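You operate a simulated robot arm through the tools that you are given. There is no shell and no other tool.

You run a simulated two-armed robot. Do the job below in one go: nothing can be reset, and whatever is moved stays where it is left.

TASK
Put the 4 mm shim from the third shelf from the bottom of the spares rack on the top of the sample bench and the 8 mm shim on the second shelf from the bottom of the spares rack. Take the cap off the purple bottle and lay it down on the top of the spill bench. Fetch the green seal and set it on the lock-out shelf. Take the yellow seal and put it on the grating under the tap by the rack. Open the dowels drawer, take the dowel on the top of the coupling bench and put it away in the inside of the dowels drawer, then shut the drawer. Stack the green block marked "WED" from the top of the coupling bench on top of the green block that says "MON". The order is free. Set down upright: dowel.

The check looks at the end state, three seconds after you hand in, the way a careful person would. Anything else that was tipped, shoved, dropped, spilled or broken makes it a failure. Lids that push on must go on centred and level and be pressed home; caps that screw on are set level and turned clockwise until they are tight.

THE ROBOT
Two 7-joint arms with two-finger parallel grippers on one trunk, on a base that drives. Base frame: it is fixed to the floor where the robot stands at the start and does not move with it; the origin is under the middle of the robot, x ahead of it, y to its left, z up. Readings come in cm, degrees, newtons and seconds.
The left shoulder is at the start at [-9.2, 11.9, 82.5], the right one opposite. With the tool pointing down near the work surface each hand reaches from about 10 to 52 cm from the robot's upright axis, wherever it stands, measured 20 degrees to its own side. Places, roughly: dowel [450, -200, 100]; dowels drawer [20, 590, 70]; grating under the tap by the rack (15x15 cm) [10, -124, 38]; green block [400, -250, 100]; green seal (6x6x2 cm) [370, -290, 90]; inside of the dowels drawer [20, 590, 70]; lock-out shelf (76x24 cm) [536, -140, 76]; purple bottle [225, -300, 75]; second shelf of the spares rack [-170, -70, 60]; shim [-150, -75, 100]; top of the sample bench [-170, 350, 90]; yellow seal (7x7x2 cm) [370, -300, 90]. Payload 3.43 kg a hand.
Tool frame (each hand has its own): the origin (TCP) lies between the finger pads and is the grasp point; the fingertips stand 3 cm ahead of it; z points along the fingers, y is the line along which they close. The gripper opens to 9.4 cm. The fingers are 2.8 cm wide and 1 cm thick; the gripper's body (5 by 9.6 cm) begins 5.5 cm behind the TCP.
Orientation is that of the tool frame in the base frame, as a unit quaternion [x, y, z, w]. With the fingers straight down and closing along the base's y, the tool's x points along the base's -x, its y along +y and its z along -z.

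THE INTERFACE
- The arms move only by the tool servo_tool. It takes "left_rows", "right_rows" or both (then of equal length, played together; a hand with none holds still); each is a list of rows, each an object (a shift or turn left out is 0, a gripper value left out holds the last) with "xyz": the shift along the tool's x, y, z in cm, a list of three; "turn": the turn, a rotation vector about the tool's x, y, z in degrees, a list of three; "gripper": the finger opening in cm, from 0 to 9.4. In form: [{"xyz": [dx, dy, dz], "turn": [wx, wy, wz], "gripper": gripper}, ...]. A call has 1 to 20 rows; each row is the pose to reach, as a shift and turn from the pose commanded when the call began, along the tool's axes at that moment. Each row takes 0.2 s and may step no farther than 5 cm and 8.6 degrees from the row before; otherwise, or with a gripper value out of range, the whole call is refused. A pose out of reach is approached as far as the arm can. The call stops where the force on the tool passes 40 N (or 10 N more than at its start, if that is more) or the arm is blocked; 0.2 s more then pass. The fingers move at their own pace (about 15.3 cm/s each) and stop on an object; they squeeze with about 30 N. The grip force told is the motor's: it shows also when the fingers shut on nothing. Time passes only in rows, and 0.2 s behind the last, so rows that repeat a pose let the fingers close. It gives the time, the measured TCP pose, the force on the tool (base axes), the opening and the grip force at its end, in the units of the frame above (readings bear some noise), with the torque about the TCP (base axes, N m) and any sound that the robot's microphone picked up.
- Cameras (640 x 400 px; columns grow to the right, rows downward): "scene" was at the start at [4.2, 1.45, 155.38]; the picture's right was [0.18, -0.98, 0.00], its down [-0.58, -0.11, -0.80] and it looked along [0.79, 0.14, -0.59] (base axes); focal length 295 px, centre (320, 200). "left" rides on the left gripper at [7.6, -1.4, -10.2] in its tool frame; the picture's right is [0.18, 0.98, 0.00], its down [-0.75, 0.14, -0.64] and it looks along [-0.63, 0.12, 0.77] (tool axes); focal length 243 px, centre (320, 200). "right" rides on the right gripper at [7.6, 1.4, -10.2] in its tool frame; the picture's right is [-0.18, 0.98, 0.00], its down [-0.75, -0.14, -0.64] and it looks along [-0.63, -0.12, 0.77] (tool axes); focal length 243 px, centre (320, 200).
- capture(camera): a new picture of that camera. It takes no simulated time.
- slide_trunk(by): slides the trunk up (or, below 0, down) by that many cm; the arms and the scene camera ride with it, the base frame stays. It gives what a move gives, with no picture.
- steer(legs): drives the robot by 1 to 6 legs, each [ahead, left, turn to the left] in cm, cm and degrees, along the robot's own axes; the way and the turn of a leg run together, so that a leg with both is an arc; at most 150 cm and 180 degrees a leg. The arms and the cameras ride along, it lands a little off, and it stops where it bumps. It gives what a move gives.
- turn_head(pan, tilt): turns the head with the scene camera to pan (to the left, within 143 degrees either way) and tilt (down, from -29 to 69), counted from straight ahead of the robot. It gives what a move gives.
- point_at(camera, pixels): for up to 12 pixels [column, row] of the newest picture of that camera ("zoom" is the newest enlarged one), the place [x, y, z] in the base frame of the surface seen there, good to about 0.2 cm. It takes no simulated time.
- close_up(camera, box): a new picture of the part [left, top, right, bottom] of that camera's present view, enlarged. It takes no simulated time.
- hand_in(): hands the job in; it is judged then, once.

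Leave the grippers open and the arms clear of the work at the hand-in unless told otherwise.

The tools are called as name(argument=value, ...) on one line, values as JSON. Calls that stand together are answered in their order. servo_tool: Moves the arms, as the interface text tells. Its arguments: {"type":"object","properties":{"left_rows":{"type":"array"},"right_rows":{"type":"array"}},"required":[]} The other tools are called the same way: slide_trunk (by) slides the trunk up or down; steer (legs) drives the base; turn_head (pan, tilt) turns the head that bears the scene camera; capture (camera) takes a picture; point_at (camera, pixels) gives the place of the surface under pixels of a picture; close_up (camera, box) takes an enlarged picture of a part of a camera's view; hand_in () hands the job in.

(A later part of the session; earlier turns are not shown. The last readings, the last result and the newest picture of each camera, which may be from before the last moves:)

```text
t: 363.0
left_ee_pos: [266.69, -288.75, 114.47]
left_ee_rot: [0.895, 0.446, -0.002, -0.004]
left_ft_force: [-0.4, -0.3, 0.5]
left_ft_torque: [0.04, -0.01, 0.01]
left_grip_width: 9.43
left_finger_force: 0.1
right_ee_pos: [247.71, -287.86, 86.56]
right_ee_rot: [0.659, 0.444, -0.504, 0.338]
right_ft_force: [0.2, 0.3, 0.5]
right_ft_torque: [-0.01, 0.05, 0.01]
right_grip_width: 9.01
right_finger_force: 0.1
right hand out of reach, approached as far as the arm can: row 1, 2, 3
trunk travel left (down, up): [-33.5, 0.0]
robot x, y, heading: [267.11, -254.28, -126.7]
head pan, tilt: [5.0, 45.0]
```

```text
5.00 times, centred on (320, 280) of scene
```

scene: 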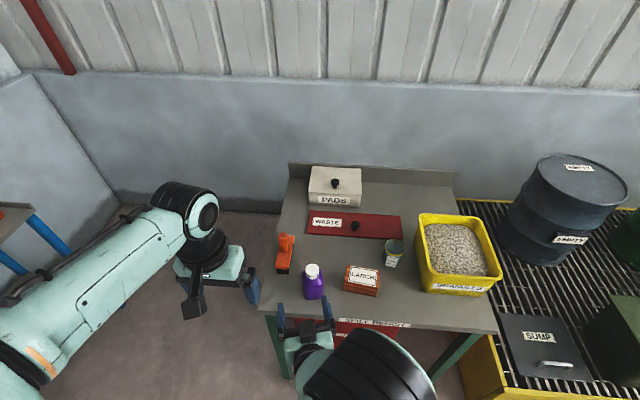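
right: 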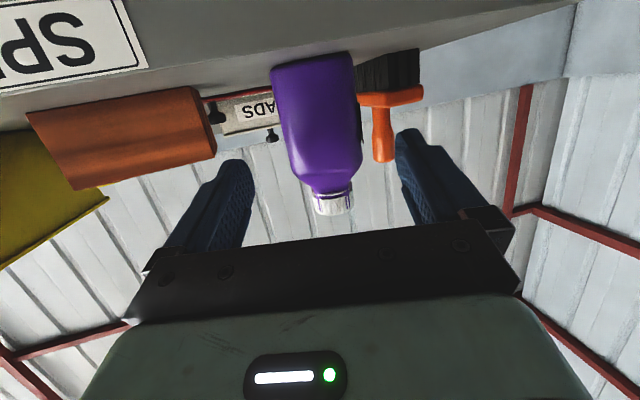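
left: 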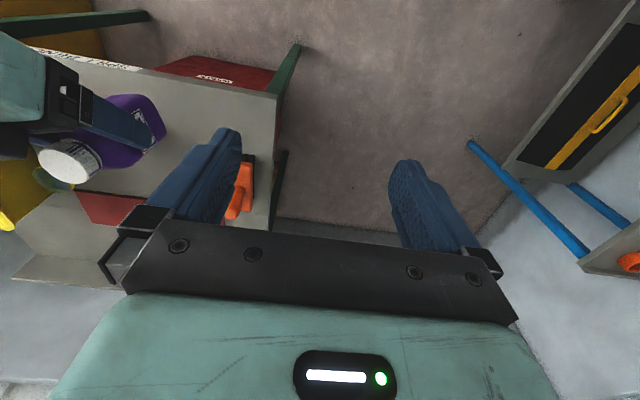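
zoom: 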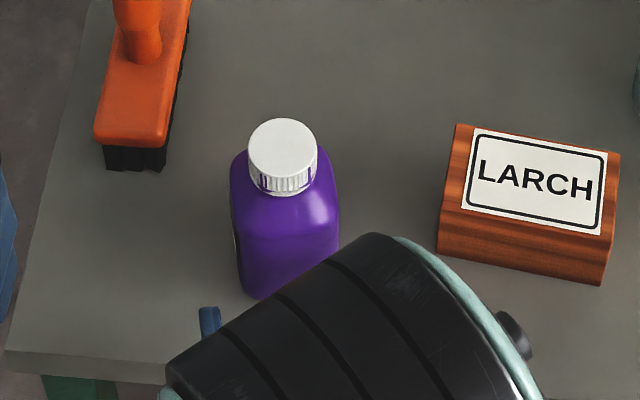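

Centred. Advancing 7.8 cm and closing.

servo_tool(right_rows=[{"xyz": [-0.1, 0, 3]}, {"xyz": [-0.16, 0, 6]}, {"xyz": [-0.16, 0, 7.8]}, {"xyz": [-0.16, 0, 7.8]}, {"xyz": [-0.16, 0, 7.8], "gripper": 8}, {"xyz": [-0.16, 0, 7.8], "gripper": 7}, {"xyz": [-0.16, 0, 7.8], "gripper": 6}, {"xyz": [-0.16, 0, 7.8], "gripper": 4.5}, {"xyz": [-0.16, 0, 7.8], "gripper": 4.5}])

capture(camera="right")

capture(camera="scene")

```text
t: 365.0
left_ee_pos: [266.64, -288.68, 114.49]
left_ee_rot: [0.895, 0.447, -0.002, -0.005]
left_ft_force: [-0.1, -1.0, 0.4]
left_ft_torque: [0.0, 0.0, 0.01]
left_grip_width: 9.4
left_finger_force: 0.0
right_ee_pos: [244.91, -294.89, 84.8]
right_ee_rot: [0.658, 0.444, -0.504, 0.339]
right_ft_force: [-1.0, -0.9, 0.3]
right_ft_torque: [-0.07, 0.06, 0.01]
right_grip_width: 6.4
right_finger_force: 30.5
trunk travel left (down, up): [-33.5, 0.0]
robot x, y, heading: [267.84, -254.5, -127.2]
head pan, tilt: [5.0, 45.0]
```

```text
taken
```

right: 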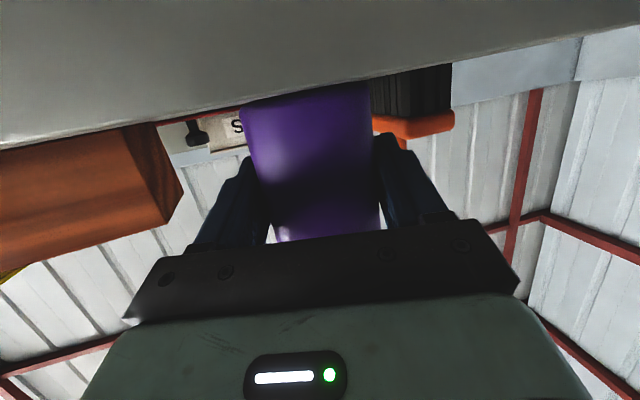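

```text
taken
```

scene: 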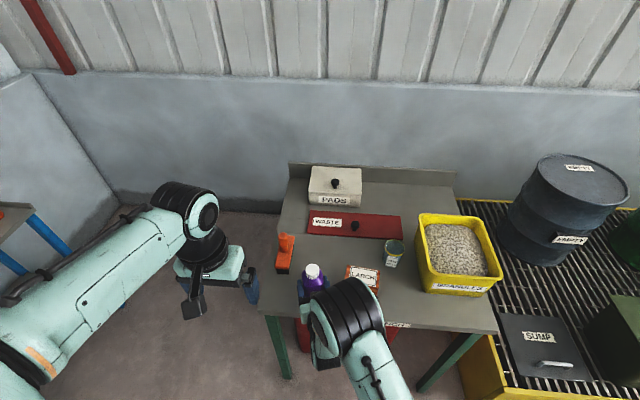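

Held. Measuring where my right wrist/elbow parts are, to plan the left hand's approach.

close_up(camera="scene", box=[270, 230, 430, 350])

point_at(camera="zoom", pixels=[[140, 130], [130, 150], [155, 150], [240, 230], [290, 190], [200, 210], [180, 270], [340, 240], [140, 220], [170, 200]])

```text
3.33 times, centred on (350, 290) of scene
```

zoom: 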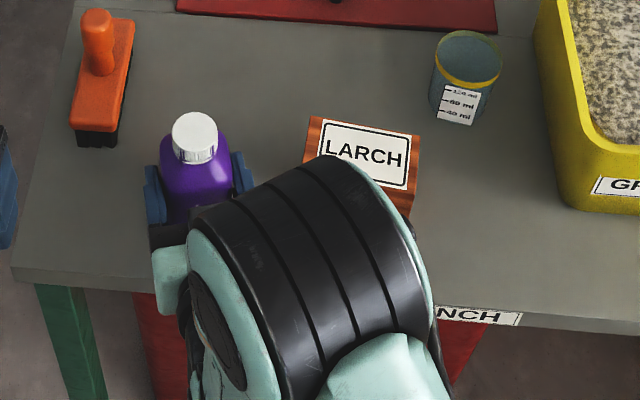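

```text
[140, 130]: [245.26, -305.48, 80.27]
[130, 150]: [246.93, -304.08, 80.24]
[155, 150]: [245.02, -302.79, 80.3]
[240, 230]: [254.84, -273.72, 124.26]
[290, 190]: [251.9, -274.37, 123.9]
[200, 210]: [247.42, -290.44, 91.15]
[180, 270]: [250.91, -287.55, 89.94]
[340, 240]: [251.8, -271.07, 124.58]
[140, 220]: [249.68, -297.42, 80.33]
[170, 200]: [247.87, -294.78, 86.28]
```

The elbow is well behind. Moving the left hand forward on the left side first, then right over the cap at z≈106.

servo_tool(left_rows=[{"xyz": [-4, 0, 1]}, {"xyz": [-8, 0, 2]}, {"xyz": [-12, 0, 4]}, {"xyz": [-16, -1, 6]}, {"xyz": [-19, -4, 7]}, {"xyz": [-19, -8, 8]}, {"xyz": [-19, -11.5, 9]}, {"xyz": [-19, -13.3, 9]}, {"xyz": [-19, -13.3, 9]}])

capture(camera="left")

capture(camera="scene")

```text
t: 367.0
left_ee_pos: [244.64, -295.91, 105.64]
left_ee_rot: [0.894, 0.448, -0.002, -0.003]
left_ft_force: [-0.2, -0.3, -0.1]
left_ft_torque: [0.01, 0.03, 0.01]
left_grip_width: 9.41
left_finger_force: 0.1
right_ee_pos: [244.9, -294.88, 84.74]
right_ee_rot: [0.658, 0.445, -0.503, 0.339]
right_ft_force: [0.6, 1.0, 0.0]
right_ft_torque: [-0.03, -0.07, -0.01]
right_grip_width: 6.41
right_finger_force: 30.2
trunk travel left (down, up): [-33.5, 0.0]
robot x, y, heading: [267.34, -254.62, -126.8]
head pan, tilt: [5.0, 45.0]
```

```text
taken
```

left: 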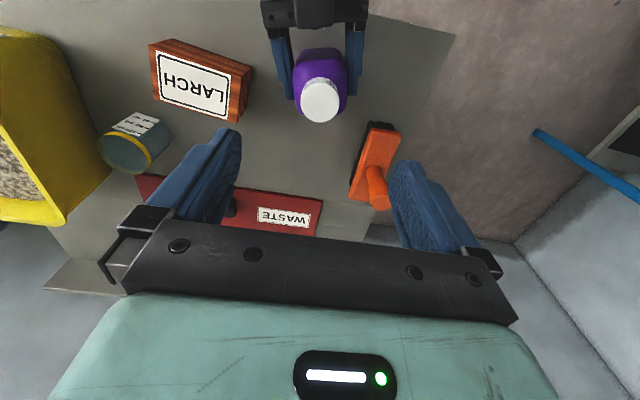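

```text
taken
```

scene: 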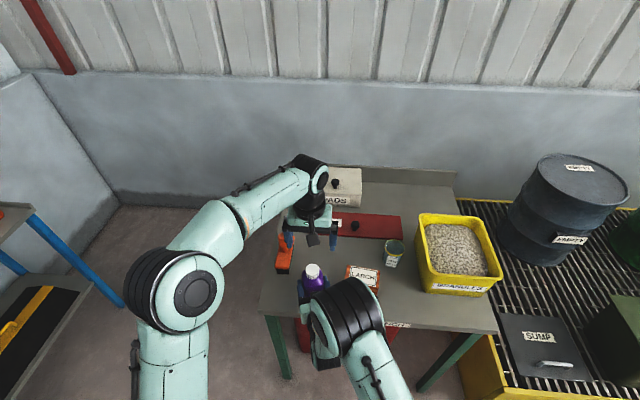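

The left hand is over the cap. Measuring the cap precisely from above.

close_up(camera="left", box=[280, 60, 360, 130])

point_at(camera="zoom", pixels=[[320, 225], [240, 230], [400, 230], [320, 165], [320, 290], [250, 270], [390, 270]])

```text
5.71 times, centred on (320, 95) of left
```

zoom: 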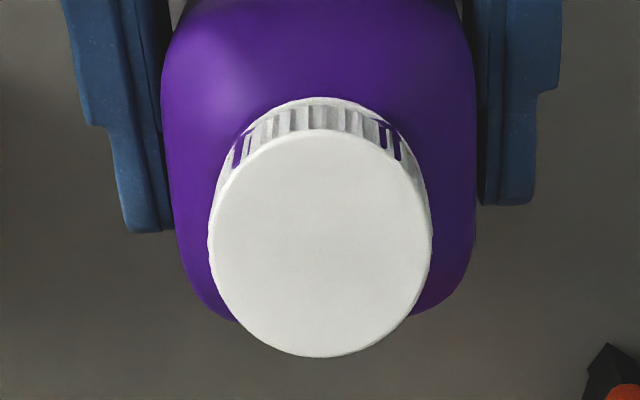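

```text
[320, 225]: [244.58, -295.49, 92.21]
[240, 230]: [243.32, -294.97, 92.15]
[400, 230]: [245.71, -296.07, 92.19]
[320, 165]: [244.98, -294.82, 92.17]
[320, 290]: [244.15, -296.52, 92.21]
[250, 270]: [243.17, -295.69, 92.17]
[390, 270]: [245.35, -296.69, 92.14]
```

Cap centre (244.46,-295.78), Ø3.7, top z 92.2. To get a long unscrewing stroke I first yaw the left hand clockwise 80° above it.

servo_tool(left_rows=[{"xyz": [0, -0.22, 0], "turn": [0, 0, 8], "gripper": 6}, {"xyz": [0, -0.22, 0], "turn": [0, 0, 16]}, {"xyz": [0, -0.22, 0], "turn": [0, 0, 24]}, {"xyz": [0, -0.22, 0], "turn": [0, 0, 32]}, {"xyz": [0, -0.22, 0], "turn": [0, 0, 40]}, {"xyz": [0, -0.22, 0], "turn": [0, 0, 48]}, {"xyz": [0, -0.22, 0], "turn": [0, 0, 56]}, {"xyz": [0, -0.22, 0], "turn": [0, 0, 64]}, {"xyz": [0, -0.22, 0], "turn": [0, 0, 72]}, {"xyz": [0, -0.22, 0], "turn": [0, 0, 80]}, {"xyz": [0, -0.22, 0], "turn": [0, 0, 80]}])

capture(camera="left")

capture(camera="scene")

```text
t: 369.4
left_ee_pos: [244.44, -295.89, 105.49]
left_ee_rot: [0.972, -0.234, -0.003, -0.001]
left_ft_force: [1.2, 0.6, 0.4]
left_ft_torque: [-0.02, 0.0, 0.0]
left_grip_width: 5.97
left_finger_force: 0.0
right_ee_pos: [244.91, -294.94, 84.72]
right_ee_rot: [0.658, 0.445, -0.504, 0.339]
right_ft_force: [-0.9, -0.3, 0.8]
right_ft_torque: [-0.04, -0.07, -0.02]
right_grip_width: 6.41
right_finger_force: 29.5
trunk travel left (down, up): [-33.5, 0.0]
robot x, y, heading: [267.33, -254.5, -126.9]
head pan, tilt: [5.0, 45.0]
```

```text
taken
```

left: 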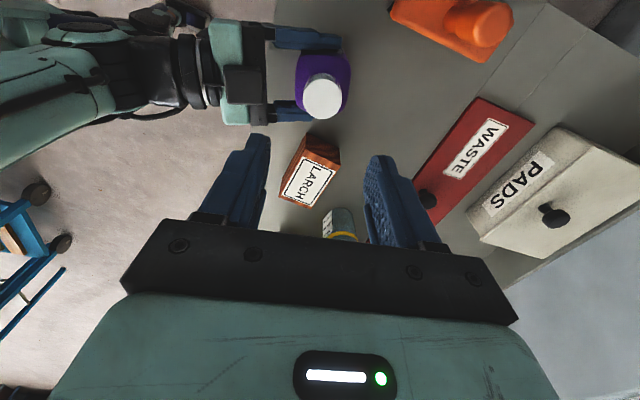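

```text
taken
```

scene: 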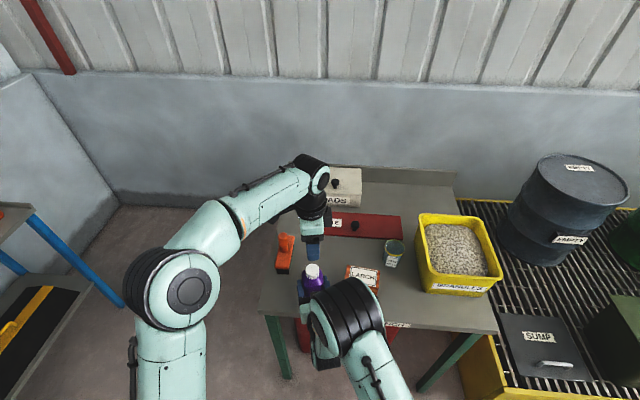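

Yawed 80°; the bottle's cap is still below. Descending 12.7 cm and gripping the cap.

servo_tool(left_rows=[{"xyz": [0, 0, 4]}, {"xyz": [0, 0, 8]}, {"xyz": [0, 0, 11]}, {"xyz": [0, 0, 12.5]}, {"xyz": [0, 0, 12.5]}])

capture(camera="left")

```text
t: 370.6
left_ee_pos: [244.38, -295.83, 93.09]
left_ee_rot: [0.972, -0.233, -0.005, -0.002]
left_ft_force: [0.5, 0.2, 0.6]
left_ft_torque: [-0.01, 0.03, 0.01]
left_grip_width: 6.01
left_finger_force: 0.2
right_ee_pos: [244.94, -294.95, 84.78]
right_ee_rot: [0.659, 0.444, -0.505, 0.338]
right_ft_force: [-0.5, -0.2, -0.1]
right_ft_torque: [-0.04, -0.02, -0.01]
right_grip_width: 6.41
right_finger_force: 29.9
trunk travel left (down, up): [-33.5, 0.0]
robot x, y, heading: [267.71, -254.51, -126.7]
head pan, tilt: [5.0, 45.0]
```

```text
taken
```

left: 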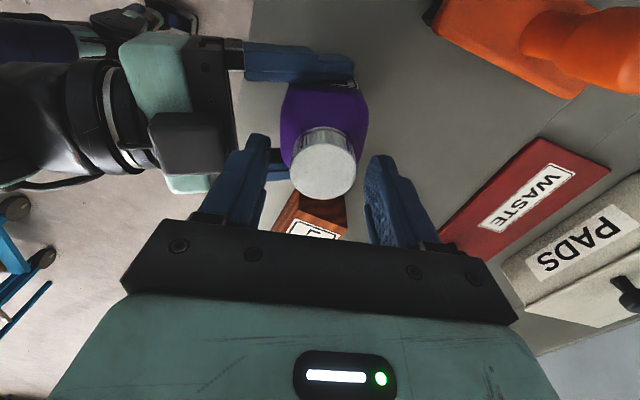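

servo_tool(left_rows=[{"gripper": 5}, {"gripper": 4}, {"gripper": 2.5}, {"gripper": 2.5}])

servo_tool(left_rows=[{"turn": [0, 0, -4]}, {"turn": [0, 0, -8]}, {"turn": [0, 0, -14]}, {"turn": [0, 0, -20]}, {"turn": [0, 0, -20]}])

capture(camera="left")

```text
t: 371.6
left_ee_pos: [244.29, -295.83, 93.21]
left_ee_rot: [0.973, -0.232, -0.004, 0.0]
left_ft_force: [-6.3, -11.5, -0.8]
left_ft_torque: [-0.26, 0.06, -0.02]
left_grip_width: 3.62
left_finger_force: 30.1
right_ee_pos: [244.91, -294.9, 84.77]
right_ee_rot: [0.658, 0.446, -0.503, 0.339]
right_ft_force: [4.6, 11.7, 1.6]
right_ft_torque: [-0.72, 0.31, 0.0]
right_grip_width: 6.42
right_finger_force: 29.5
trunk travel left (down, up): [-33.5, 0.0]
robot x, y, heading: [267.27, -254.47, -127.1]
head pan, tilt: [5.0, 45.0]
```

```text
t: 372.8
left_ee_pos: [244.37, -295.73, 93.23]
left_ee_rot: [0.998, -0.06, -0.005, -0.001]
left_ft_force: [-6.1, -17.3, 0.4]
left_ft_torque: [-0.71, 0.39, 0.0]
left_grip_width: 3.6
left_finger_force: 29.6
right_ee_pos: [244.99, -294.85, 84.7]
right_ee_rot: [0.658, 0.444, -0.505, 0.338]
right_ft_force: [6.9, 16.8, 3.0]
right_ft_torque: [-0.63, 0.09, -0.03]
right_grip_width: 6.44
right_finger_force: 30.3
trunk travel left (down, up): [-33.5, 0.0]
robot x, y, heading: [267.21, -254.18, -126.9]
head pan, tilt: [5.0, 45.0]
```

```text
taken
```

left: 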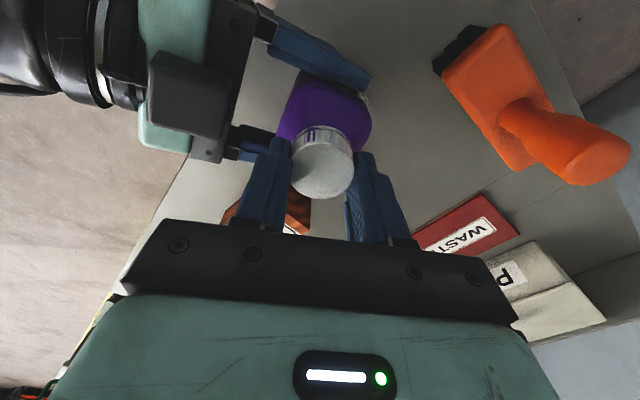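

The hand turned 20° with some side force; I'll correct 0.2 cm along the closing axis and continue counter-clockwise 120°.

servo_tool(left_rows=[{"xyz": [0, 0.2, 0], "turn": [0, 0, -8]}, {"xyz": [0, 0.2, 0], "turn": [0, 0, -16]}, {"xyz": [0, 0.2, 0], "turn": [0, 0, -24]}, {"xyz": [0, 0.2, 0], "turn": [0, 0, -32]}, {"xyz": [0, 0.2, 0], "turn": [0, 0, -40]}, {"xyz": [0, 0.2, 0], "turn": [0, 0, -48]}, {"xyz": [0, 0.2, 0], "turn": [0, 0, -56]}, {"xyz": [0, 0.2, 0], "turn": [0, 0, -64]}, {"xyz": [0, 0.2, 0], "turn": [0, 0, -72]}, {"xyz": [0, 0.2, 0], "turn": [0, 0, -80]}, {"xyz": [0, 0.2, 0], "turn": [0, 0, -88]}, {"xyz": [0, 0.2, 0], "turn": [0, 0, -96]}, {"xyz": [0, 0.2, 0], "turn": [0, 0, -96]}])

capture(camera="left")

```text
t: 375.6
left_ee_pos: [244.5, -296.03, 93.15]
left_ee_rot: [0.711, 0.703, -0.001, -0.004]
left_ft_force: [11.2, -14.6, 12.1]
left_ft_torque: [-0.44, -0.28, -0.03]
left_grip_width: 3.58
left_finger_force: 29.4
right_ee_pos: [244.83, -294.73, 84.7]
right_ee_rot: [0.659, 0.445, -0.504, 0.338]
right_ft_force: [-8.1, 11.7, -1.0]
right_ft_torque: [-0.27, -0.69, -0.18]
right_grip_width: 6.41
right_finger_force: 30.7
trunk travel left (down, up): [-33.5, 0.0]
robot x, y, heading: [267.61, -254.37, -126.9]
head pan, tilt: [5.0, 45.0]
```

```text
taken
```

left: 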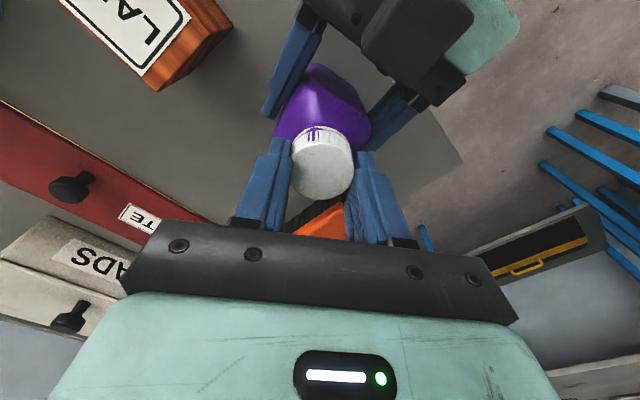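

The cap turns and rises (12 N up). Continuing CCW with a small lift and centring correction.

servo_tool(left_rows=[{"xyz": [-0.1, 0.1, -0.12], "turn": [0, 0, -8]}, {"xyz": [-0.1, 0.1, -0.12], "turn": [0, 0, -16]}, {"xyz": [-0.1, 0.1, -0.13], "turn": [0, 0, -24]}, {"xyz": [-0.1, 0.1, -0.14], "turn": [0, 0, -32]}, {"xyz": [-0.1, 0.1, -0.15], "turn": [0, 0, -40]}, {"xyz": [-0.1, 0.1, -0.16], "turn": [0, 0, -48]}, {"xyz": [-0.1, 0.1, -0.17], "turn": [0, 0, -56]}, {"xyz": [-0.1, 0.1, -0.18], "turn": [0, 0, -60]}, {"xyz": [-0.1, 0.1, -0.18], "turn": [0, 0, -60]}])

capture(camera="left")

```text
t: 377.6
left_ee_pos: [244.42, -296.02, 93.3]
left_ee_rot: [0.266, 0.964, 0.003, -0.002]
left_ft_force: [19.4, 1.2, 2.6]
left_ft_torque: [0.0, -0.49, -0.03]
left_grip_width: 3.56
left_finger_force: 29.9
right_ee_pos: [244.8, -294.92, 84.75]
right_ee_rot: [0.659, 0.443, -0.505, 0.338]
right_ft_force: [-20.0, -2.0, -0.8]
right_ft_torque: [0.29, -1.19, -0.19]
right_grip_width: 6.44
right_finger_force: 29.7
trunk travel left (down, up): [-33.5, 0.0]
robot x, y, heading: [267.46, -254.63, -127.1]
head pan, tilt: [5.0, 45.0]
```

```text
taken
```

left: 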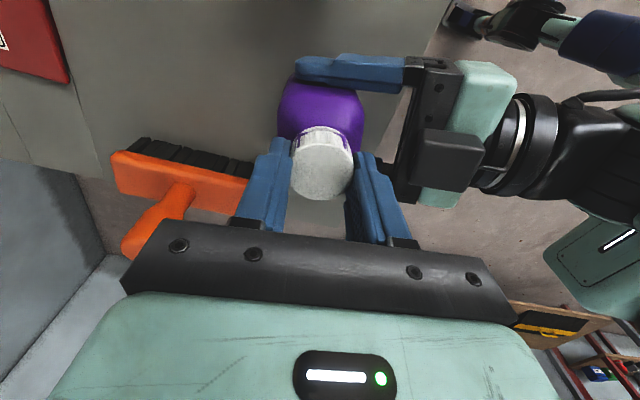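

About 176° turned. Testing with a slight upward pull whether the cap is loose yet.

servo_tool(left_rows=[{"xyz": [0, 0, -0.1]}, {"xyz": [0, 0, -0.2]}, {"xyz": [0, 0, -0.2]}])

```text
t: 378.4
left_ee_pos: [244.53, -296.02, 93.62]
left_ee_rot: [0.266, 0.964, 0.003, -0.003]
left_ft_force: [18.4, 2.2, -6.0]
left_ft_torque: [-0.07, -0.5, -0.02]
left_grip_width: 3.61
left_finger_force: 30.4
right_ee_pos: [244.88, -295.0, 84.81]
right_ee_rot: [0.658, 0.444, -0.505, 0.339]
right_ft_force: [-18.7, -2.4, 3.5]
right_ft_torque: [0.24, -1.12, -0.17]
right_grip_width: 6.42
right_finger_force: 30.0
trunk travel left (down, up): [-33.5, 0.0]
robot x, y, heading: [267.35, -254.61, -126.7]
head pan, tilt: [5.0, 45.0]
```

close_up(camera="left", box=[260, 60, 380, 210])

servo_tool(left_rows=[{"xyz": [0, 0, -0.15]}, {"xyz": [0, 0, -0.3]}, {"xyz": [0, 0, -0.3]}])

```text
2.67 times, centred on (320, 135) of left
```

zoom: 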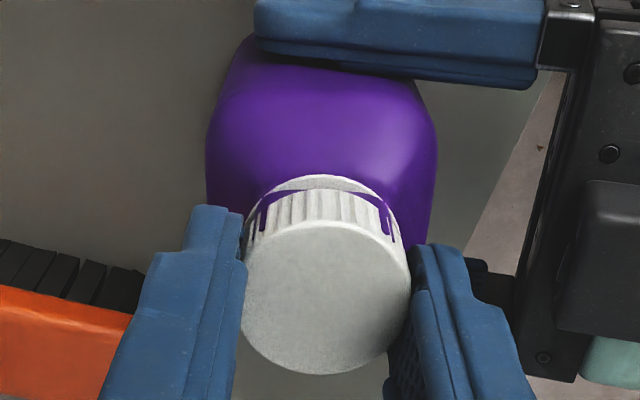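

```text
t: 379.2
left_ee_pos: [244.53, -296.0, 93.69]
left_ee_rot: [0.266, 0.964, 0.002, -0.002]
left_ft_force: [12.4, -6.1, -24.6]
left_ft_torque: [-0.44, -0.52, -0.03]
left_grip_width: 3.58
left_finger_force: 30.1
right_ee_pos: [244.9, -294.97, 84.83]
right_ee_rot: [0.657, 0.443, -0.506, 0.341]
right_ft_force: [-13.1, 5.9, 22.3]
right_ft_torque: [-0.31, -0.47, -0.15]
right_grip_width: 6.45
right_finger_force: 30.0
trunk travel left (down, up): [-33.5, 0.0]
robot x, y, heading: [267.73, -254.54, -127.1]
head pan, tilt: [5.0, 45.0]
```

Still threaded (25 N). Easing down, opening, and turning the hand back clockwise for a second stroke.

servo_tool(left_rows=[{"xyz": [0, 0, 0.3]}, {"xyz": [0, 0, 0.3], "gripper": 4.5}, {"xyz": [0, 0, 0.3], "gripper": 6}, {"xyz": [0, 0, 0.3], "gripper": 6}])

servo_tool(left_rows=[{"turn": [0, 0, 8.5]}, {"turn": [0, 0, 17]}, {"turn": [0, 0, 25.5]}, {"turn": [0, 0, 34]}, {"turn": [0, 0, 42.5]}, {"turn": [0, 0, 51]}, {"turn": [0, 0, 59.5]}, {"turn": [0, 0, 68]}, {"turn": [0, 0, 76.5]}, {"turn": [0, 0, 85]}, {"turn": [0, 0, 93.5]}, {"turn": [0, 0, 102]}, {"turn": [0, 0, 110.5]}, {"turn": [0, 0, 119]}, {"turn": [0, 0, 127.5]}, {"turn": [0, 0, 136]}, {"turn": [0, 0, 144.5]}, {"turn": [0, 0, 153]}, {"turn": [0, 0, 161.5]}, {"turn": [0, 0, 170]}])

capture(camera="left")

```text
t: 380.2
left_ee_pos: [244.36, -296.09, 93.67]
left_ee_rot: [0.266, 0.964, 0.001, -0.004]
left_ft_force: [0.4, -0.1, 1.1]
left_ft_torque: [0.01, 0.01, -0.02]
left_grip_width: 6.0
left_finger_force: 0.0
right_ee_pos: [244.95, -294.8, 84.71]
right_ee_rot: [0.659, 0.446, -0.503, 0.338]
right_ft_force: [0.0, -0.7, -3.0]
right_ft_torque: [0.05, 0.01, 0.02]
right_grip_width: 6.43
right_finger_force: 29.6
trunk travel left (down, up): [-33.5, 0.0]
robot x, y, heading: [267.55, -254.5, -126.9]
head pan, tilt: [5.0, 45.0]
```

```text
t: 384.4
left_ee_pos: [244.31, -296.06, 93.59]
left_ee_rot: [0.983, -0.183, -0.005, -0.002]
left_ft_force: [0.6, -1.1, -0.3]
left_ft_torque: [0.02, -0.01, -0.02]
left_grip_width: 6.03
left_finger_force: 0.0
right_ee_pos: [244.93, -294.92, 84.67]
right_ee_rot: [0.659, 0.444, -0.505, 0.338]
right_ft_force: [0.8, 0.5, -2.7]
right_ft_torque: [0.06, 0.0, 0.0]
right_grip_width: 6.4
right_finger_force: 30.5
trunk travel left (down, up): [-33.5, 0.0]
robot x, y, heading: [267.65, -254.35, -126.9]
head pan, tilt: [5.0, 45.0]
```

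```text
taken
```

left: 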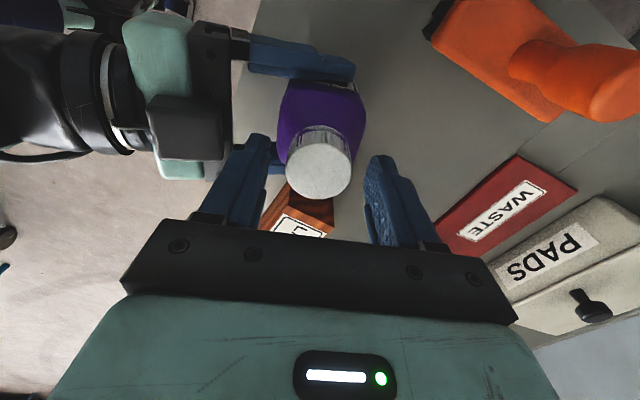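

Measuring the cap again for centring.

close_up(camera="left", box=[270, 100, 370, 220])

point_at(camera="zoom", pixels=[[318, 240], [220, 235], [415, 235], [318, 170], [318, 310], [260, 280], [380, 280]])

```text
3.33 times, centred on (320, 160) of left
```

zoom: 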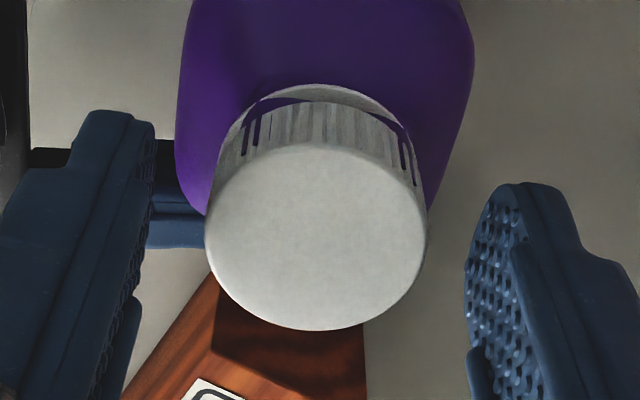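

```text
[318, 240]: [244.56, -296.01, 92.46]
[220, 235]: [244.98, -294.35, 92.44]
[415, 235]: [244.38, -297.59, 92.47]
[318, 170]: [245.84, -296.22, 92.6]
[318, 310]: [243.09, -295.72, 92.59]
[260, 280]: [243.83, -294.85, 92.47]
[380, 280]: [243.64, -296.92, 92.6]
```

Cap centre (244.6,-296.0), risen 0.3 cm. Re-centre, grip, and turn CCW 150° with a slow lift.

servo_tool(left_rows=[{"xyz": [0.25, -0.16, 0]}, {"xyz": [0.25, -0.16, 0], "gripper": 5}, {"xyz": [0.25, -0.16, 0], "gripper": 4}, {"xyz": [0.25, -0.16, 0], "gripper": 2.5}, {"xyz": [0.25, -0.16, 0], "gripper": 2.5}])

servo_tool(left_rows=[{"turn": [0, 0, -8]}, {"xyz": [0, 0, -0.02], "turn": [0, 0, -16]}, {"xyz": [0, 0, -0.04], "turn": [0, 0, -24]}, {"xyz": [0, 0, -0.06], "turn": [0, 0, -32]}, {"xyz": [0, 0, -0.08], "turn": [0, 0, -40]}, {"xyz": [0, 0, -0.1], "turn": [0, 0, -48]}, {"xyz": [0, 0, -0.12], "turn": [0, 0, -56]}, {"xyz": [0, 0, -0.14], "turn": [0, 0, -64]}, {"xyz": [0, 0, -0.15], "turn": [0, 0, -72]}, {"xyz": [0, 0, -0.16], "turn": [0, 0, -80]}, {"xyz": [0, 0, -0.17], "turn": [0, 0, -88]}, {"xyz": [0, 0, -0.18], "turn": [0, 0, -96]}, {"xyz": [0, 0, -0.19], "turn": [0, 0, -104]}, {"xyz": [0, 0, -0.2], "turn": [0, 0, -112]}, {"xyz": [0, 0, -0.22], "turn": [0, 0, -120]}, {"xyz": [0, 0, -0.24], "turn": [0, 0, -128]}, {"xyz": [0, 0, -0.26], "turn": [0, 0, -136]}, {"xyz": [0, 0, -0.28], "turn": [0, 0, -144]}, {"xyz": [0, 0, -0.3], "turn": [0, 0, -152]}, {"xyz": [0, 0, -0.32], "turn": [0, 0, -160]}])

servo_tool(left_rows=[{"xyz": [0, 0, -0.15]}, {"xyz": [0, 0, -0.3]}, {"xyz": [0, 0, -0.3]}])

capture(camera="left")

```text
t: 385.6
left_ee_pos: [244.68, -296.05, 93.57]
left_ee_rot: [0.983, -0.181, -0.005, 0.0]
left_ft_force: [-1.2, -3.8, -1.1]
left_ft_torque: [-0.14, 0.02, 0.0]
left_grip_width: 3.64
left_finger_force: 30.2
right_ee_pos: [244.97, -294.81, 84.7]
right_ee_rot: [0.658, 0.444, -0.504, 0.339]
right_ft_force: [1.8, 4.6, -3.1]
right_ft_torque: [-0.26, 0.11, 0.0]
right_grip_width: 6.43
right_finger_force: 29.8
trunk travel left (down, up): [-33.5, 0.0]
robot x, y, heading: [267.62, -254.44, -126.9]
head pan, tilt: [5.0, 45.0]
```

```text
t: 389.8
left_ee_pos: [244.73, -295.99, 93.82]
left_ee_rot: [0.348, 0.937, 0.001, -0.004]
left_ft_force: [-9.2, 3.5, -1.4]
left_ft_torque: [0.09, 0.18, -0.09]
left_grip_width: 3.6
left_finger_force: 29.9
right_ee_pos: [244.97, -294.87, 84.7]
right_ee_rot: [0.658, 0.445, -0.504, 0.34]
right_ft_force: [8.9, -4.3, -1.4]
right_ft_torque: [0.3, 0.64, 0.17]
right_grip_width: 6.45
right_finger_force: 29.8
trunk travel left (down, up): [-33.5, 0.0]
robot x, y, heading: [267.37, -254.51, -127.0]
head pan, tilt: [5.0, 45.0]
```

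```text
t: 390.6
left_ee_pos: [244.72, -296.03, 94.24]
left_ee_rot: [0.349, 0.937, 0.001, -0.004]
left_ft_force: [-12.7, 0.4, -9.3]
left_ft_torque: [0.01, 0.2, -0.01]
left_grip_width: 3.61
left_finger_force: 29.6
right_ee_pos: [244.91, -295.02, 84.79]
right_ee_rot: [0.658, 0.444, -0.505, 0.339]
right_ft_force: [12.6, 0.6, 6.3]
right_ft_torque: [-0.03, 0.95, 0.13]
right_grip_width: 6.46
right_finger_force: 29.6
trunk travel left (down, up): [-33.5, 0.0]
robot x, y, heading: [267.02, -254.39, -126.8]
head pan, tilt: [5.0, 45.0]
```

```text
taken
```

left: 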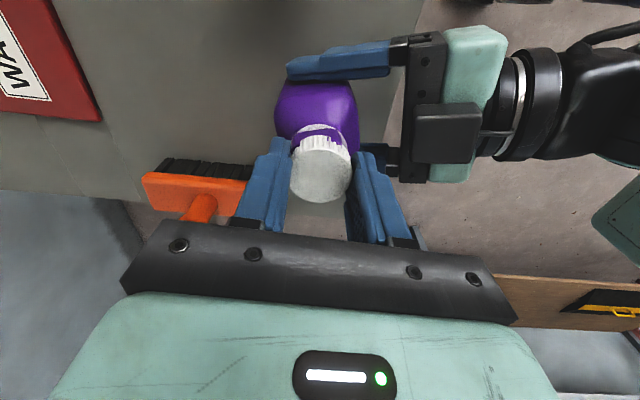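

The gap is growing. Pulling a little further to test.

servo_tool(left_rows=[{"xyz": [0, 0, -0.15]}, {"xyz": [0, 0, -0.3]}, {"xyz": [0, 0, -0.3]}])

close_up(camera="left", box=[260, 60, 380, 210])

```text
t: 391.4
left_ee_pos: [244.61, -295.96, 94.52]
left_ee_rot: [0.349, 0.937, 0.001, -0.004]
left_ft_force: [-11.6, 1.2, -6.8]
left_ft_torque: [0.05, 0.23, 0.03]
left_grip_width: 3.63
left_finger_force: 29.6
right_ee_pos: [244.9, -294.88, 84.71]
right_ee_rot: [0.658, 0.445, -0.503, 0.339]
right_ft_force: [11.6, -1.8, 4.2]
right_ft_torque: [0.05, 0.93, 0.17]
right_grip_width: 6.44
right_finger_force: 29.6
trunk travel left (down, up): [-33.5, 0.0]
robot x, y, heading: [267.63, -254.5, -126.7]
head pan, tilt: [5.0, 45.0]
```

```text
2.67 times, centred on (320, 135) of left
```

zoom: 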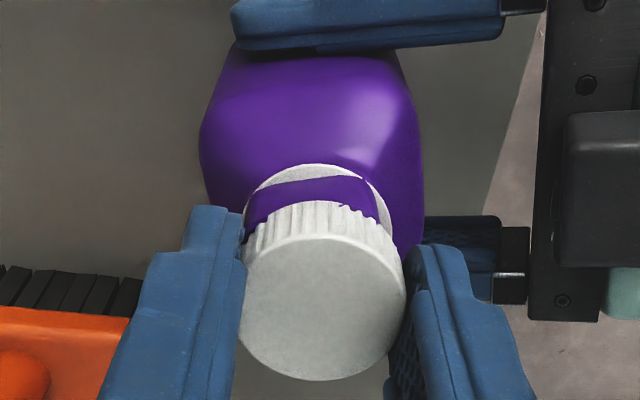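

The cap is coming off — the neck shows below it. Lifting straight up.

servo_tool(left_rows=[{"xyz": [0, 0, -0.3]}, {"xyz": [0, 0, -0.7]}, {"xyz": [0, 0, -1.2]}, {"xyz": [0, 0, -2]}, {"xyz": [0, 0, -3.5]}, {"xyz": [0, 0, -5]}, {"xyz": [0, 0, -5]}])

capture(camera="left")

```text
t: 393.0
left_ee_pos: [244.76, -296.06, 99.52]
left_ee_rot: [0.349, 0.937, 0.001, -0.005]
left_ft_force: [-0.2, 0.0, -0.8]
left_ft_torque: [0.02, 0.01, 0.0]
left_grip_width: 3.6
left_finger_force: 29.9
right_ee_pos: [244.94, -294.99, 84.74]
right_ee_rot: [0.658, 0.444, -0.505, 0.339]
right_ft_force: [0.6, 0.2, -3.2]
right_ft_torque: [0.03, -0.01, 0.01]
right_grip_width: 6.43
right_finger_force: 30.1
trunk travel left (down, up): [-33.5, 0.0]
robot x, y, heading: [267.11, -254.61, -126.8]
head pan, tilt: [5.0, 45.0]
```

```text
taken
```

left: 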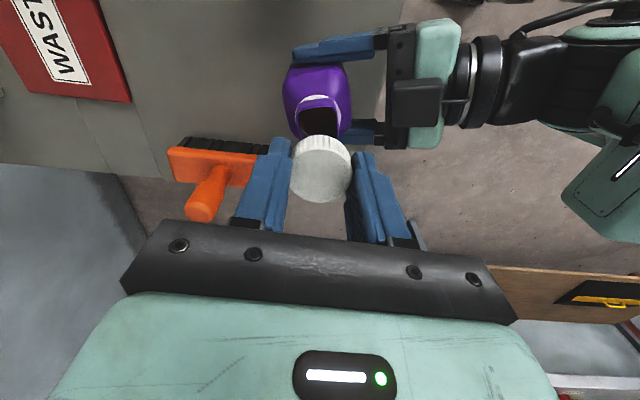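

The cap is off. I'll lay it on the free left front corner of the bench (u≈383.5, v≈-87.5).

servo_tool(left_rows=[{"xyz": [-3.3, 0.8, 0]}, {"xyz": [-6.6, 1.5, 0]}, {"xyz": [-9.94, 2.26, 0]}, {"xyz": [-9.94, 2.26, 4]}, {"xyz": [-9.94, 2.26, 8]}, {"xyz": [-9.94, 2.26, 12]}, {"xyz": [-9.94, 2.26, 14]}, {"xyz": [-9.94, 2.26, 14]}])

capture(camera="left")

close_up(camera="scene", box=[240, 210, 400, 330])

```text
t: 394.8
left_ee_pos: [253.82, -300.75, 85.33]
left_ee_rot: [0.349, 0.937, 0.001, -0.005]
left_ft_force: [0.5, 1.0, -0.4]
left_ft_torque: [0.02, -0.01, -0.05]
left_grip_width: 3.6
left_finger_force: 30.2
right_ee_pos: [245.02, -294.89, 84.74]
right_ee_rot: [0.659, 0.444, -0.505, 0.339]
right_ft_force: [0.4, -0.1, -3.4]
right_ft_torque: [0.03, 0.05, 0.02]
right_grip_width: 6.43
right_finger_force: 30.5
trunk travel left (down, up): [-33.5, 0.0]
robot x, y, heading: [267.49, -254.44, -127.1]
head pan, tilt: [5.0, 45.0]
```

```text
taken
```

left: 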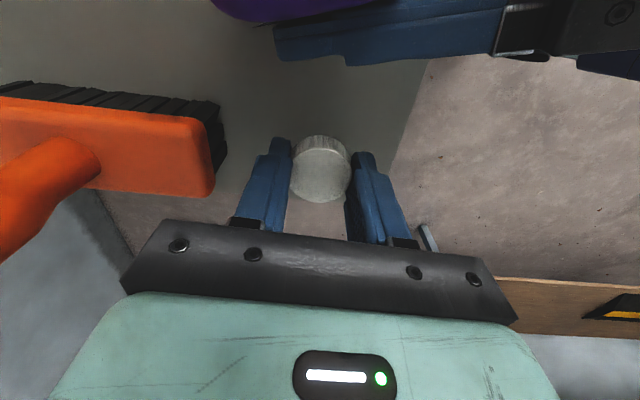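

```text
3.33 times, centred on (320, 270) of scene
```

zoom: 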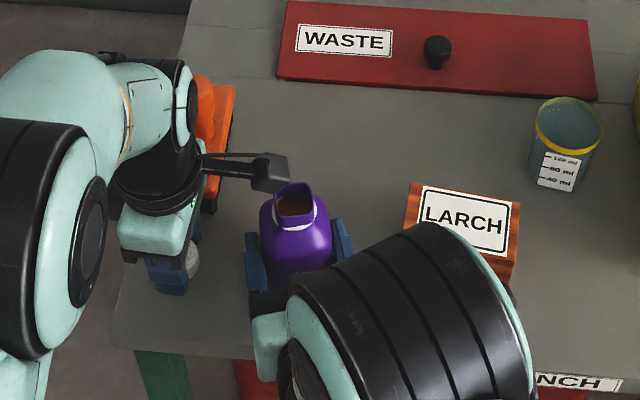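

The left wrist camera is close to the bottle neck. Rising 4 cm, rotating the hand 60° clockwise to swing it away, then lowering again.

servo_tool(left_rows=[{"xyz": [0, 0, -2]}, {"xyz": [0, 0, -4]}, {"xyz": [0, 0, -4], "turn": [0, 0, 8.5]}, {"xyz": [0, 0, -4], "turn": [0, 0, 17]}, {"xyz": [0, 0, -4], "turn": [0, 0, 25.5]}, {"xyz": [0, 0, -4], "turn": [0, 0, 34]}, {"xyz": [0, 0, -4], "turn": [0, 0, 42.5]}, {"xyz": [0, 0, -4], "turn": [0, 0, 51]}, {"xyz": [0, 0, -4], "turn": [0, 0, 59.5]}, {"xyz": [0, 0, -2], "turn": [0, 0, 65]}, {"xyz": [0, 0, 0], "turn": [0, 0, 65]}, {"xyz": [0, 0, 0.8], "turn": [0, 0, 65]}, {"xyz": [0, 0, 0.8], "turn": [0, 0, 65]}])

capture(camera="left")

close_up(camera="scene", box=[240, 210, 400, 330])

```text
t: 397.6
left_ee_pos: [253.73, -300.71, 84.63]
left_ee_rot: [0.798, 0.602, -0.001, -0.003]
left_ft_force: [0.5, -0.6, 0.6]
left_ft_torque: [-0.02, 0.0, 0.01]
left_grip_width: 3.62
left_finger_force: 30.2
right_ee_pos: [244.82, -294.88, 84.62]
right_ee_rot: [0.658, 0.444, -0.505, 0.339]
right_ft_force: [-0.8, -0.2, -3.2]
right_ft_torque: [0.06, 0.0, 0.0]
right_grip_width: 6.41
right_finger_force: 30.1
trunk travel left (down, up): [-33.5, 0.0]
robot x, y, heading: [267.34, -254.15, -126.9]
head pan, tilt: [5.0, 45.0]
```

```text
taken
```

left: 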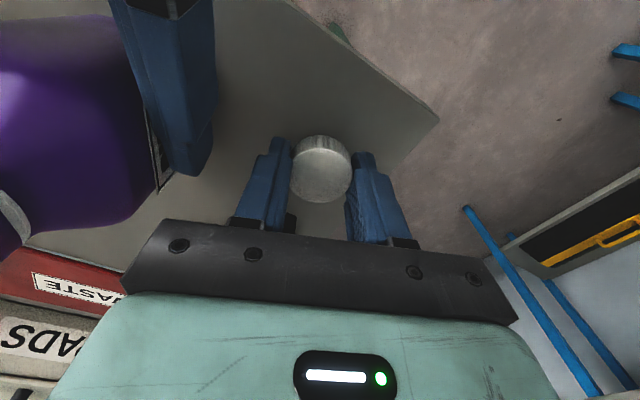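

```text
3.33 times, centred on (320, 270) of scene
```

zoom: 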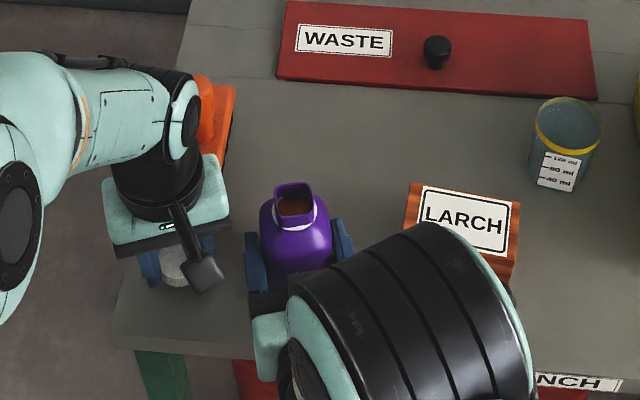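

Lowering the cap in fine steps.

servo_tool(left_rows=[{"xyz": [0, 0, 0.3]}, {"xyz": [0, 0, 0.6]}, {"xyz": [0, 0, 0.8]}, {"xyz": [0, 0, 0.8]}])

point_at(camera="left", pixels=[[320, 160], [320, 140], [320, 130], [320, 195]])

```text
t: 398.6
left_ee_pos: [253.51, -300.75, 83.65]
left_ee_rot: [0.798, 0.602, -0.002, -0.003]
left_ft_force: [0.7, -0.4, -0.1]
left_ft_torque: [-0.02, 0.0, 0.02]
left_grip_width: 3.61
left_finger_force: 30.0
right_ee_pos: [244.83, -294.78, 84.68]
right_ee_rot: [0.658, 0.444, -0.505, 0.339]
right_ft_force: [0.2, -0.6, -3.0]
right_ft_torque: [0.01, -0.02, 0.0]
right_grip_width: 6.44
right_finger_force: 30.4
trunk travel left (down, up): [-33.5, 0.0]
robot x, y, heading: [267.45, -254.46, -126.8]
head pan, tilt: [5.0, 45.0]
```

```text
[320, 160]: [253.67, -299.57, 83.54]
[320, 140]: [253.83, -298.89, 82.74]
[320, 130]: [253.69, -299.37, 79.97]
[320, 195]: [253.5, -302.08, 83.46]
```

The cap's rim is slightly above the finger tips; lowering until the tips nearly touch, then releasing (drop <0.8 cm).

servo_tool(left_rows=[{"xyz": [0, 0, 0.15]}, {"xyz": [0, 0, 0.3]}, {"xyz": [0, 0, 0.3]}, {"xyz": [0, 0, 0.3], "gripper": 3.9}, {"xyz": [0, 0, 0.3], "gripper": 4.3}, {"xyz": [0, 0, 0.3], "gripper": 5.2}, {"xyz": [0, 0, 0.3], "gripper": 5.2}, {"xyz": [0, 0, -1]}, {"xyz": [0, 0, -4]}, {"xyz": [0, 0, -8]}, {"xyz": [0, 0, -12]}, {"xyz": [0, 0, -12]}])

capture(camera="left")

close_up(camera="scene", box=[240, 210, 400, 330])

```text
t: 401.2
left_ee_pos: [253.58, -300.76, 95.8]
left_ee_rot: [0.798, 0.602, -0.001, -0.003]
left_ft_force: [0.4, 0.5, -0.1]
left_ft_torque: [0.02, -0.03, 0.01]
left_grip_width: 5.21
left_finger_force: 0.1
right_ee_pos: [244.95, -294.84, 84.72]
right_ee_rot: [0.658, 0.444, -0.504, 0.339]
right_ft_force: [0.5, -1.1, -3.5]
right_ft_torque: [0.05, -0.03, -0.02]
right_grip_width: 6.43
right_finger_force: 30.3
trunk travel left (down, up): [-33.5, 0.0]
robot x, y, heading: [267.51, -254.22, -126.7]
head pan, tilt: [5.0, 45.0]
```

```text
taken
```

left: 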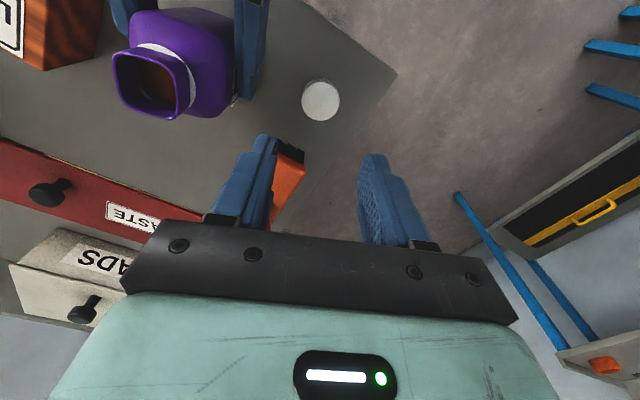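

```text
3.33 times, centred on (320, 270) of scene
```

zoom: 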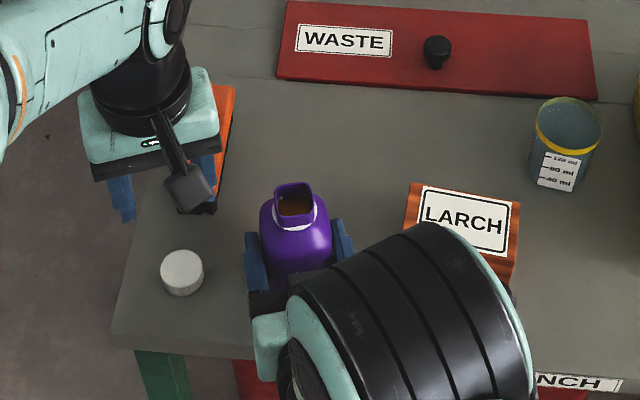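

The cap lies on the bench. Moving the left hand up and back to its parking pose.

servo_tool(left_rows=[{"xyz": [0, 0, -4]}, {"xyz": [0, 1, -8]}, {"xyz": [2, 2, -12], "turn": [0, 0, 7]}, {"xyz": [5, 3, -15], "turn": [0, 0, 14]}, {"xyz": [8, 4, -18], "turn": [0, 0, 21], "gripper": 9.4}, {"xyz": [12, 5, -18], "turn": [0, 0, 21]}, {"xyz": [15, 6, -18], "turn": [0, 0, 21]}, {"xyz": [15, 6, -18], "turn": [0, 0, 21]}])

capture(camera="scene")

```text
t: 403.0
left_ee_pos: [263.8, -288.12, 113.7]
left_ee_rot: [0.895, 0.447, -0.001, -0.003]
left_ft_force: [1.1, -1.3, -0.1]
left_ft_torque: [0.0, -0.04, 0.02]
left_grip_width: 9.41
left_finger_force: 0.0
right_ee_pos: [244.85, -294.95, 84.68]
right_ee_rot: [0.658, 0.445, -0.504, 0.339]
right_ft_force: [-0.5, 0.1, -2.5]
right_ft_torque: [0.06, 0.0, 0.01]
right_grip_width: 6.41
right_finger_force: 29.9
trunk travel left (down, up): [-33.5, 0.0]
robot x, y, heading: [267.5, -254.33, -127.3]
head pan, tilt: [5.0, 45.0]
```

```text
taken
```

scene: 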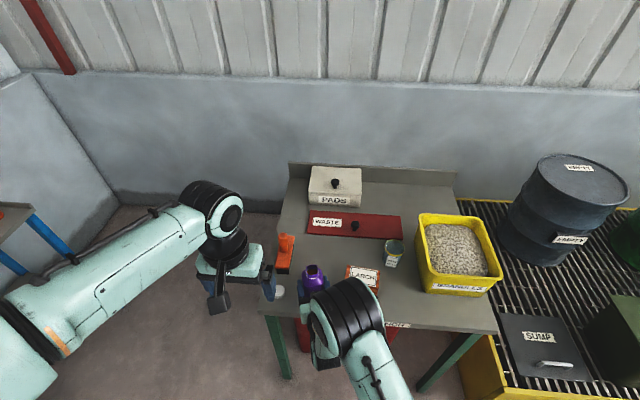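

Now the bottle: it hangs slightly; lowering it to the bench, then releasing.

servo_tool(right_rows=[{"xyz": [0.1, 0, 0.03]}, {"xyz": [0.2, 0, 0.05]}, {"xyz": [0.2, 0, 0.05]}])

```text
t: 403.8
left_ee_pos: [263.79, -288.0, 113.85]
left_ee_rot: [0.894, 0.447, -0.003, -0.004]
left_ft_force: [-0.6, 0.9, 0.2]
left_ft_torque: [0.0, 0.02, -0.01]
left_grip_width: 9.39
left_finger_force: 0.0
right_ee_pos: [244.97, -294.92, 84.61]
right_ee_rot: [0.658, 0.444, -0.505, 0.339]
right_ft_force: [0.0, 0.8, 2.2]
right_ft_torque: [0.08, -0.17, -0.01]
right_grip_width: 6.41
right_finger_force: 30.2
trunk travel left (down, up): [-33.5, 0.0]
robot x, y, heading: [266.67, -254.62, -126.9]
head pan, tilt: [5.0, 45.0]
```

servo_tool(right_rows=[{"gripper": 7}, {"gripper": 8}, {"gripper": 9}, {"gripper": 9}, {"xyz": [0, 0, -1.5]}, {"xyz": [0, 0, -4]}, {"xyz": [0, 0, -7.8]}, {"xyz": [-3, 1, -7.8]}, {"xyz": [-6, 2, -7.8]}, {"xyz": [-9, 3, -8]}, {"xyz": [-11, 3, -9]}, {"xyz": [-11, 3, -9]}])

capture(camera="scene")

```text
t: 406.4
left_ee_pos: [263.76, -288.09, 113.72]
left_ee_rot: [0.895, 0.446, -0.003, -0.004]
left_ft_force: [0.8, -1.1, -0.4]
left_ft_torque: [-0.01, 0.01, 0.0]
left_grip_width: 9.39
left_finger_force: 0.1
right_ee_pos: [249.9, -290.62, 97.54]
right_ee_rot: [0.658, 0.445, -0.504, 0.339]
right_ft_force: [-0.8, -0.1, -0.2]
right_ft_torque: [0.0, 0.01, -0.02]
right_grip_width: 9.01
right_finger_force: 0.0
trunk travel left (down, up): [-33.5, 0.0]
robot x, y, heading: [267.5, -254.38, -126.8]
head pan, tilt: [5.0, 45.0]
```

```text
taken
```

scene: 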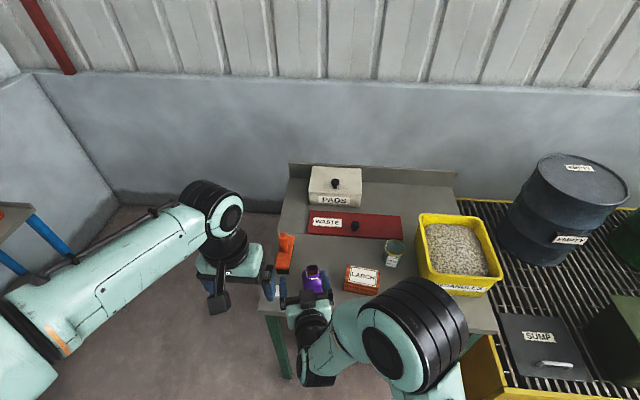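

The bottle stands free. Driving forward 4.5 cm, and un-pitching the right hand back to 45° (raised).

servo_tool(right_rows=[{"xyz": [-3, 0, -2], "turn": [0, 7.5, 0]}, {"xyz": [-5, 0, -3], "turn": [0, 15, 0]}, {"xyz": [-7, 0, -4], "turn": [0, 22.5, 0]}, {"xyz": [-7, 0, -4], "turn": [0, 30, 0]}, {"xyz": [-7, 0, -4], "turn": [0, 30, 0]}])

steer(legs=[[4, 4, 0]])

capture(camera="right")

close_up(camera="scene", box=[240, 210, 400, 330])

```text
t: 407.6
left_ee_pos: [263.85, -288.04, 113.8]
left_ee_rot: [0.894, 0.447, -0.002, -0.004]
left_ft_force: [0.5, 0.1, 0.3]
left_ft_torque: [0.03, 0.04, -0.02]
left_grip_width: 9.4
left_finger_force: 0.0
right_ee_pos: [250.68, -288.74, 105.42]
right_ee_rot: [0.766, 0.518, -0.316, 0.213]
right_ft_force: [0.9, 0.0, 0.5]
right_ft_torque: [-0.01, -0.04, -0.03]
right_grip_width: 8.99
right_finger_force: 0.1
trunk travel left (down, up): [-33.5, 0.0]
robot x, y, heading: [267.63, -254.15, -127.0]
head pan, tilt: [5.0, 45.0]
```

```text
t: 408.6
left_ee_pos: [264.73, -293.63, 113.77]
left_ee_rot: [0.894, 0.447, -0.002, -0.004]
left_ft_force: [-0.2, -0.3, -0.2]
left_ft_torque: [0.0, 0.02, 0.02]
left_grip_width: 9.37
left_finger_force: 0.0
right_ee_pos: [251.48, -294.21, 105.25]
right_ee_rot: [0.766, 0.517, -0.317, 0.212]
right_ft_force: [-0.7, -0.6, -0.4]
right_ft_torque: [-0.02, -0.01, -0.05]
right_grip_width: 9.01
right_finger_force: 0.1
trunk travel left (down, up): [-33.5, 0.0]
robot x, y, heading: [268.31, -259.6, -126.8]
head pan, tilt: [5.0, 45.0]
```

```text
taken
```

right: 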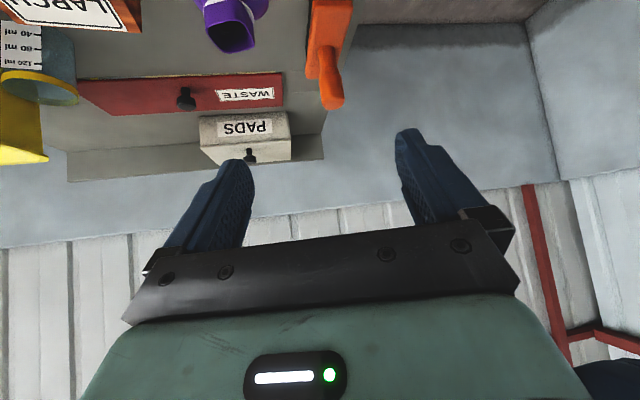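

```text
3.33 times, centred on (320, 270) of scene
```

zoom: 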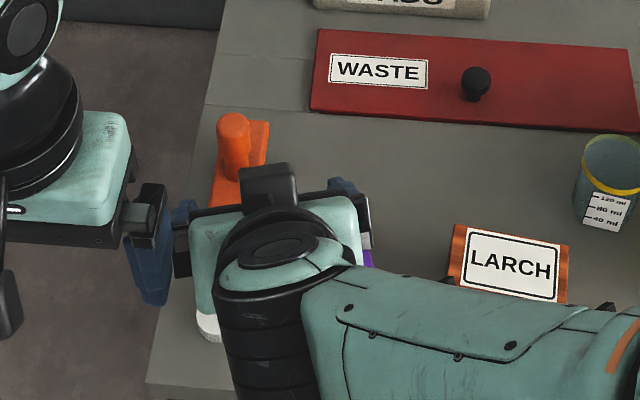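

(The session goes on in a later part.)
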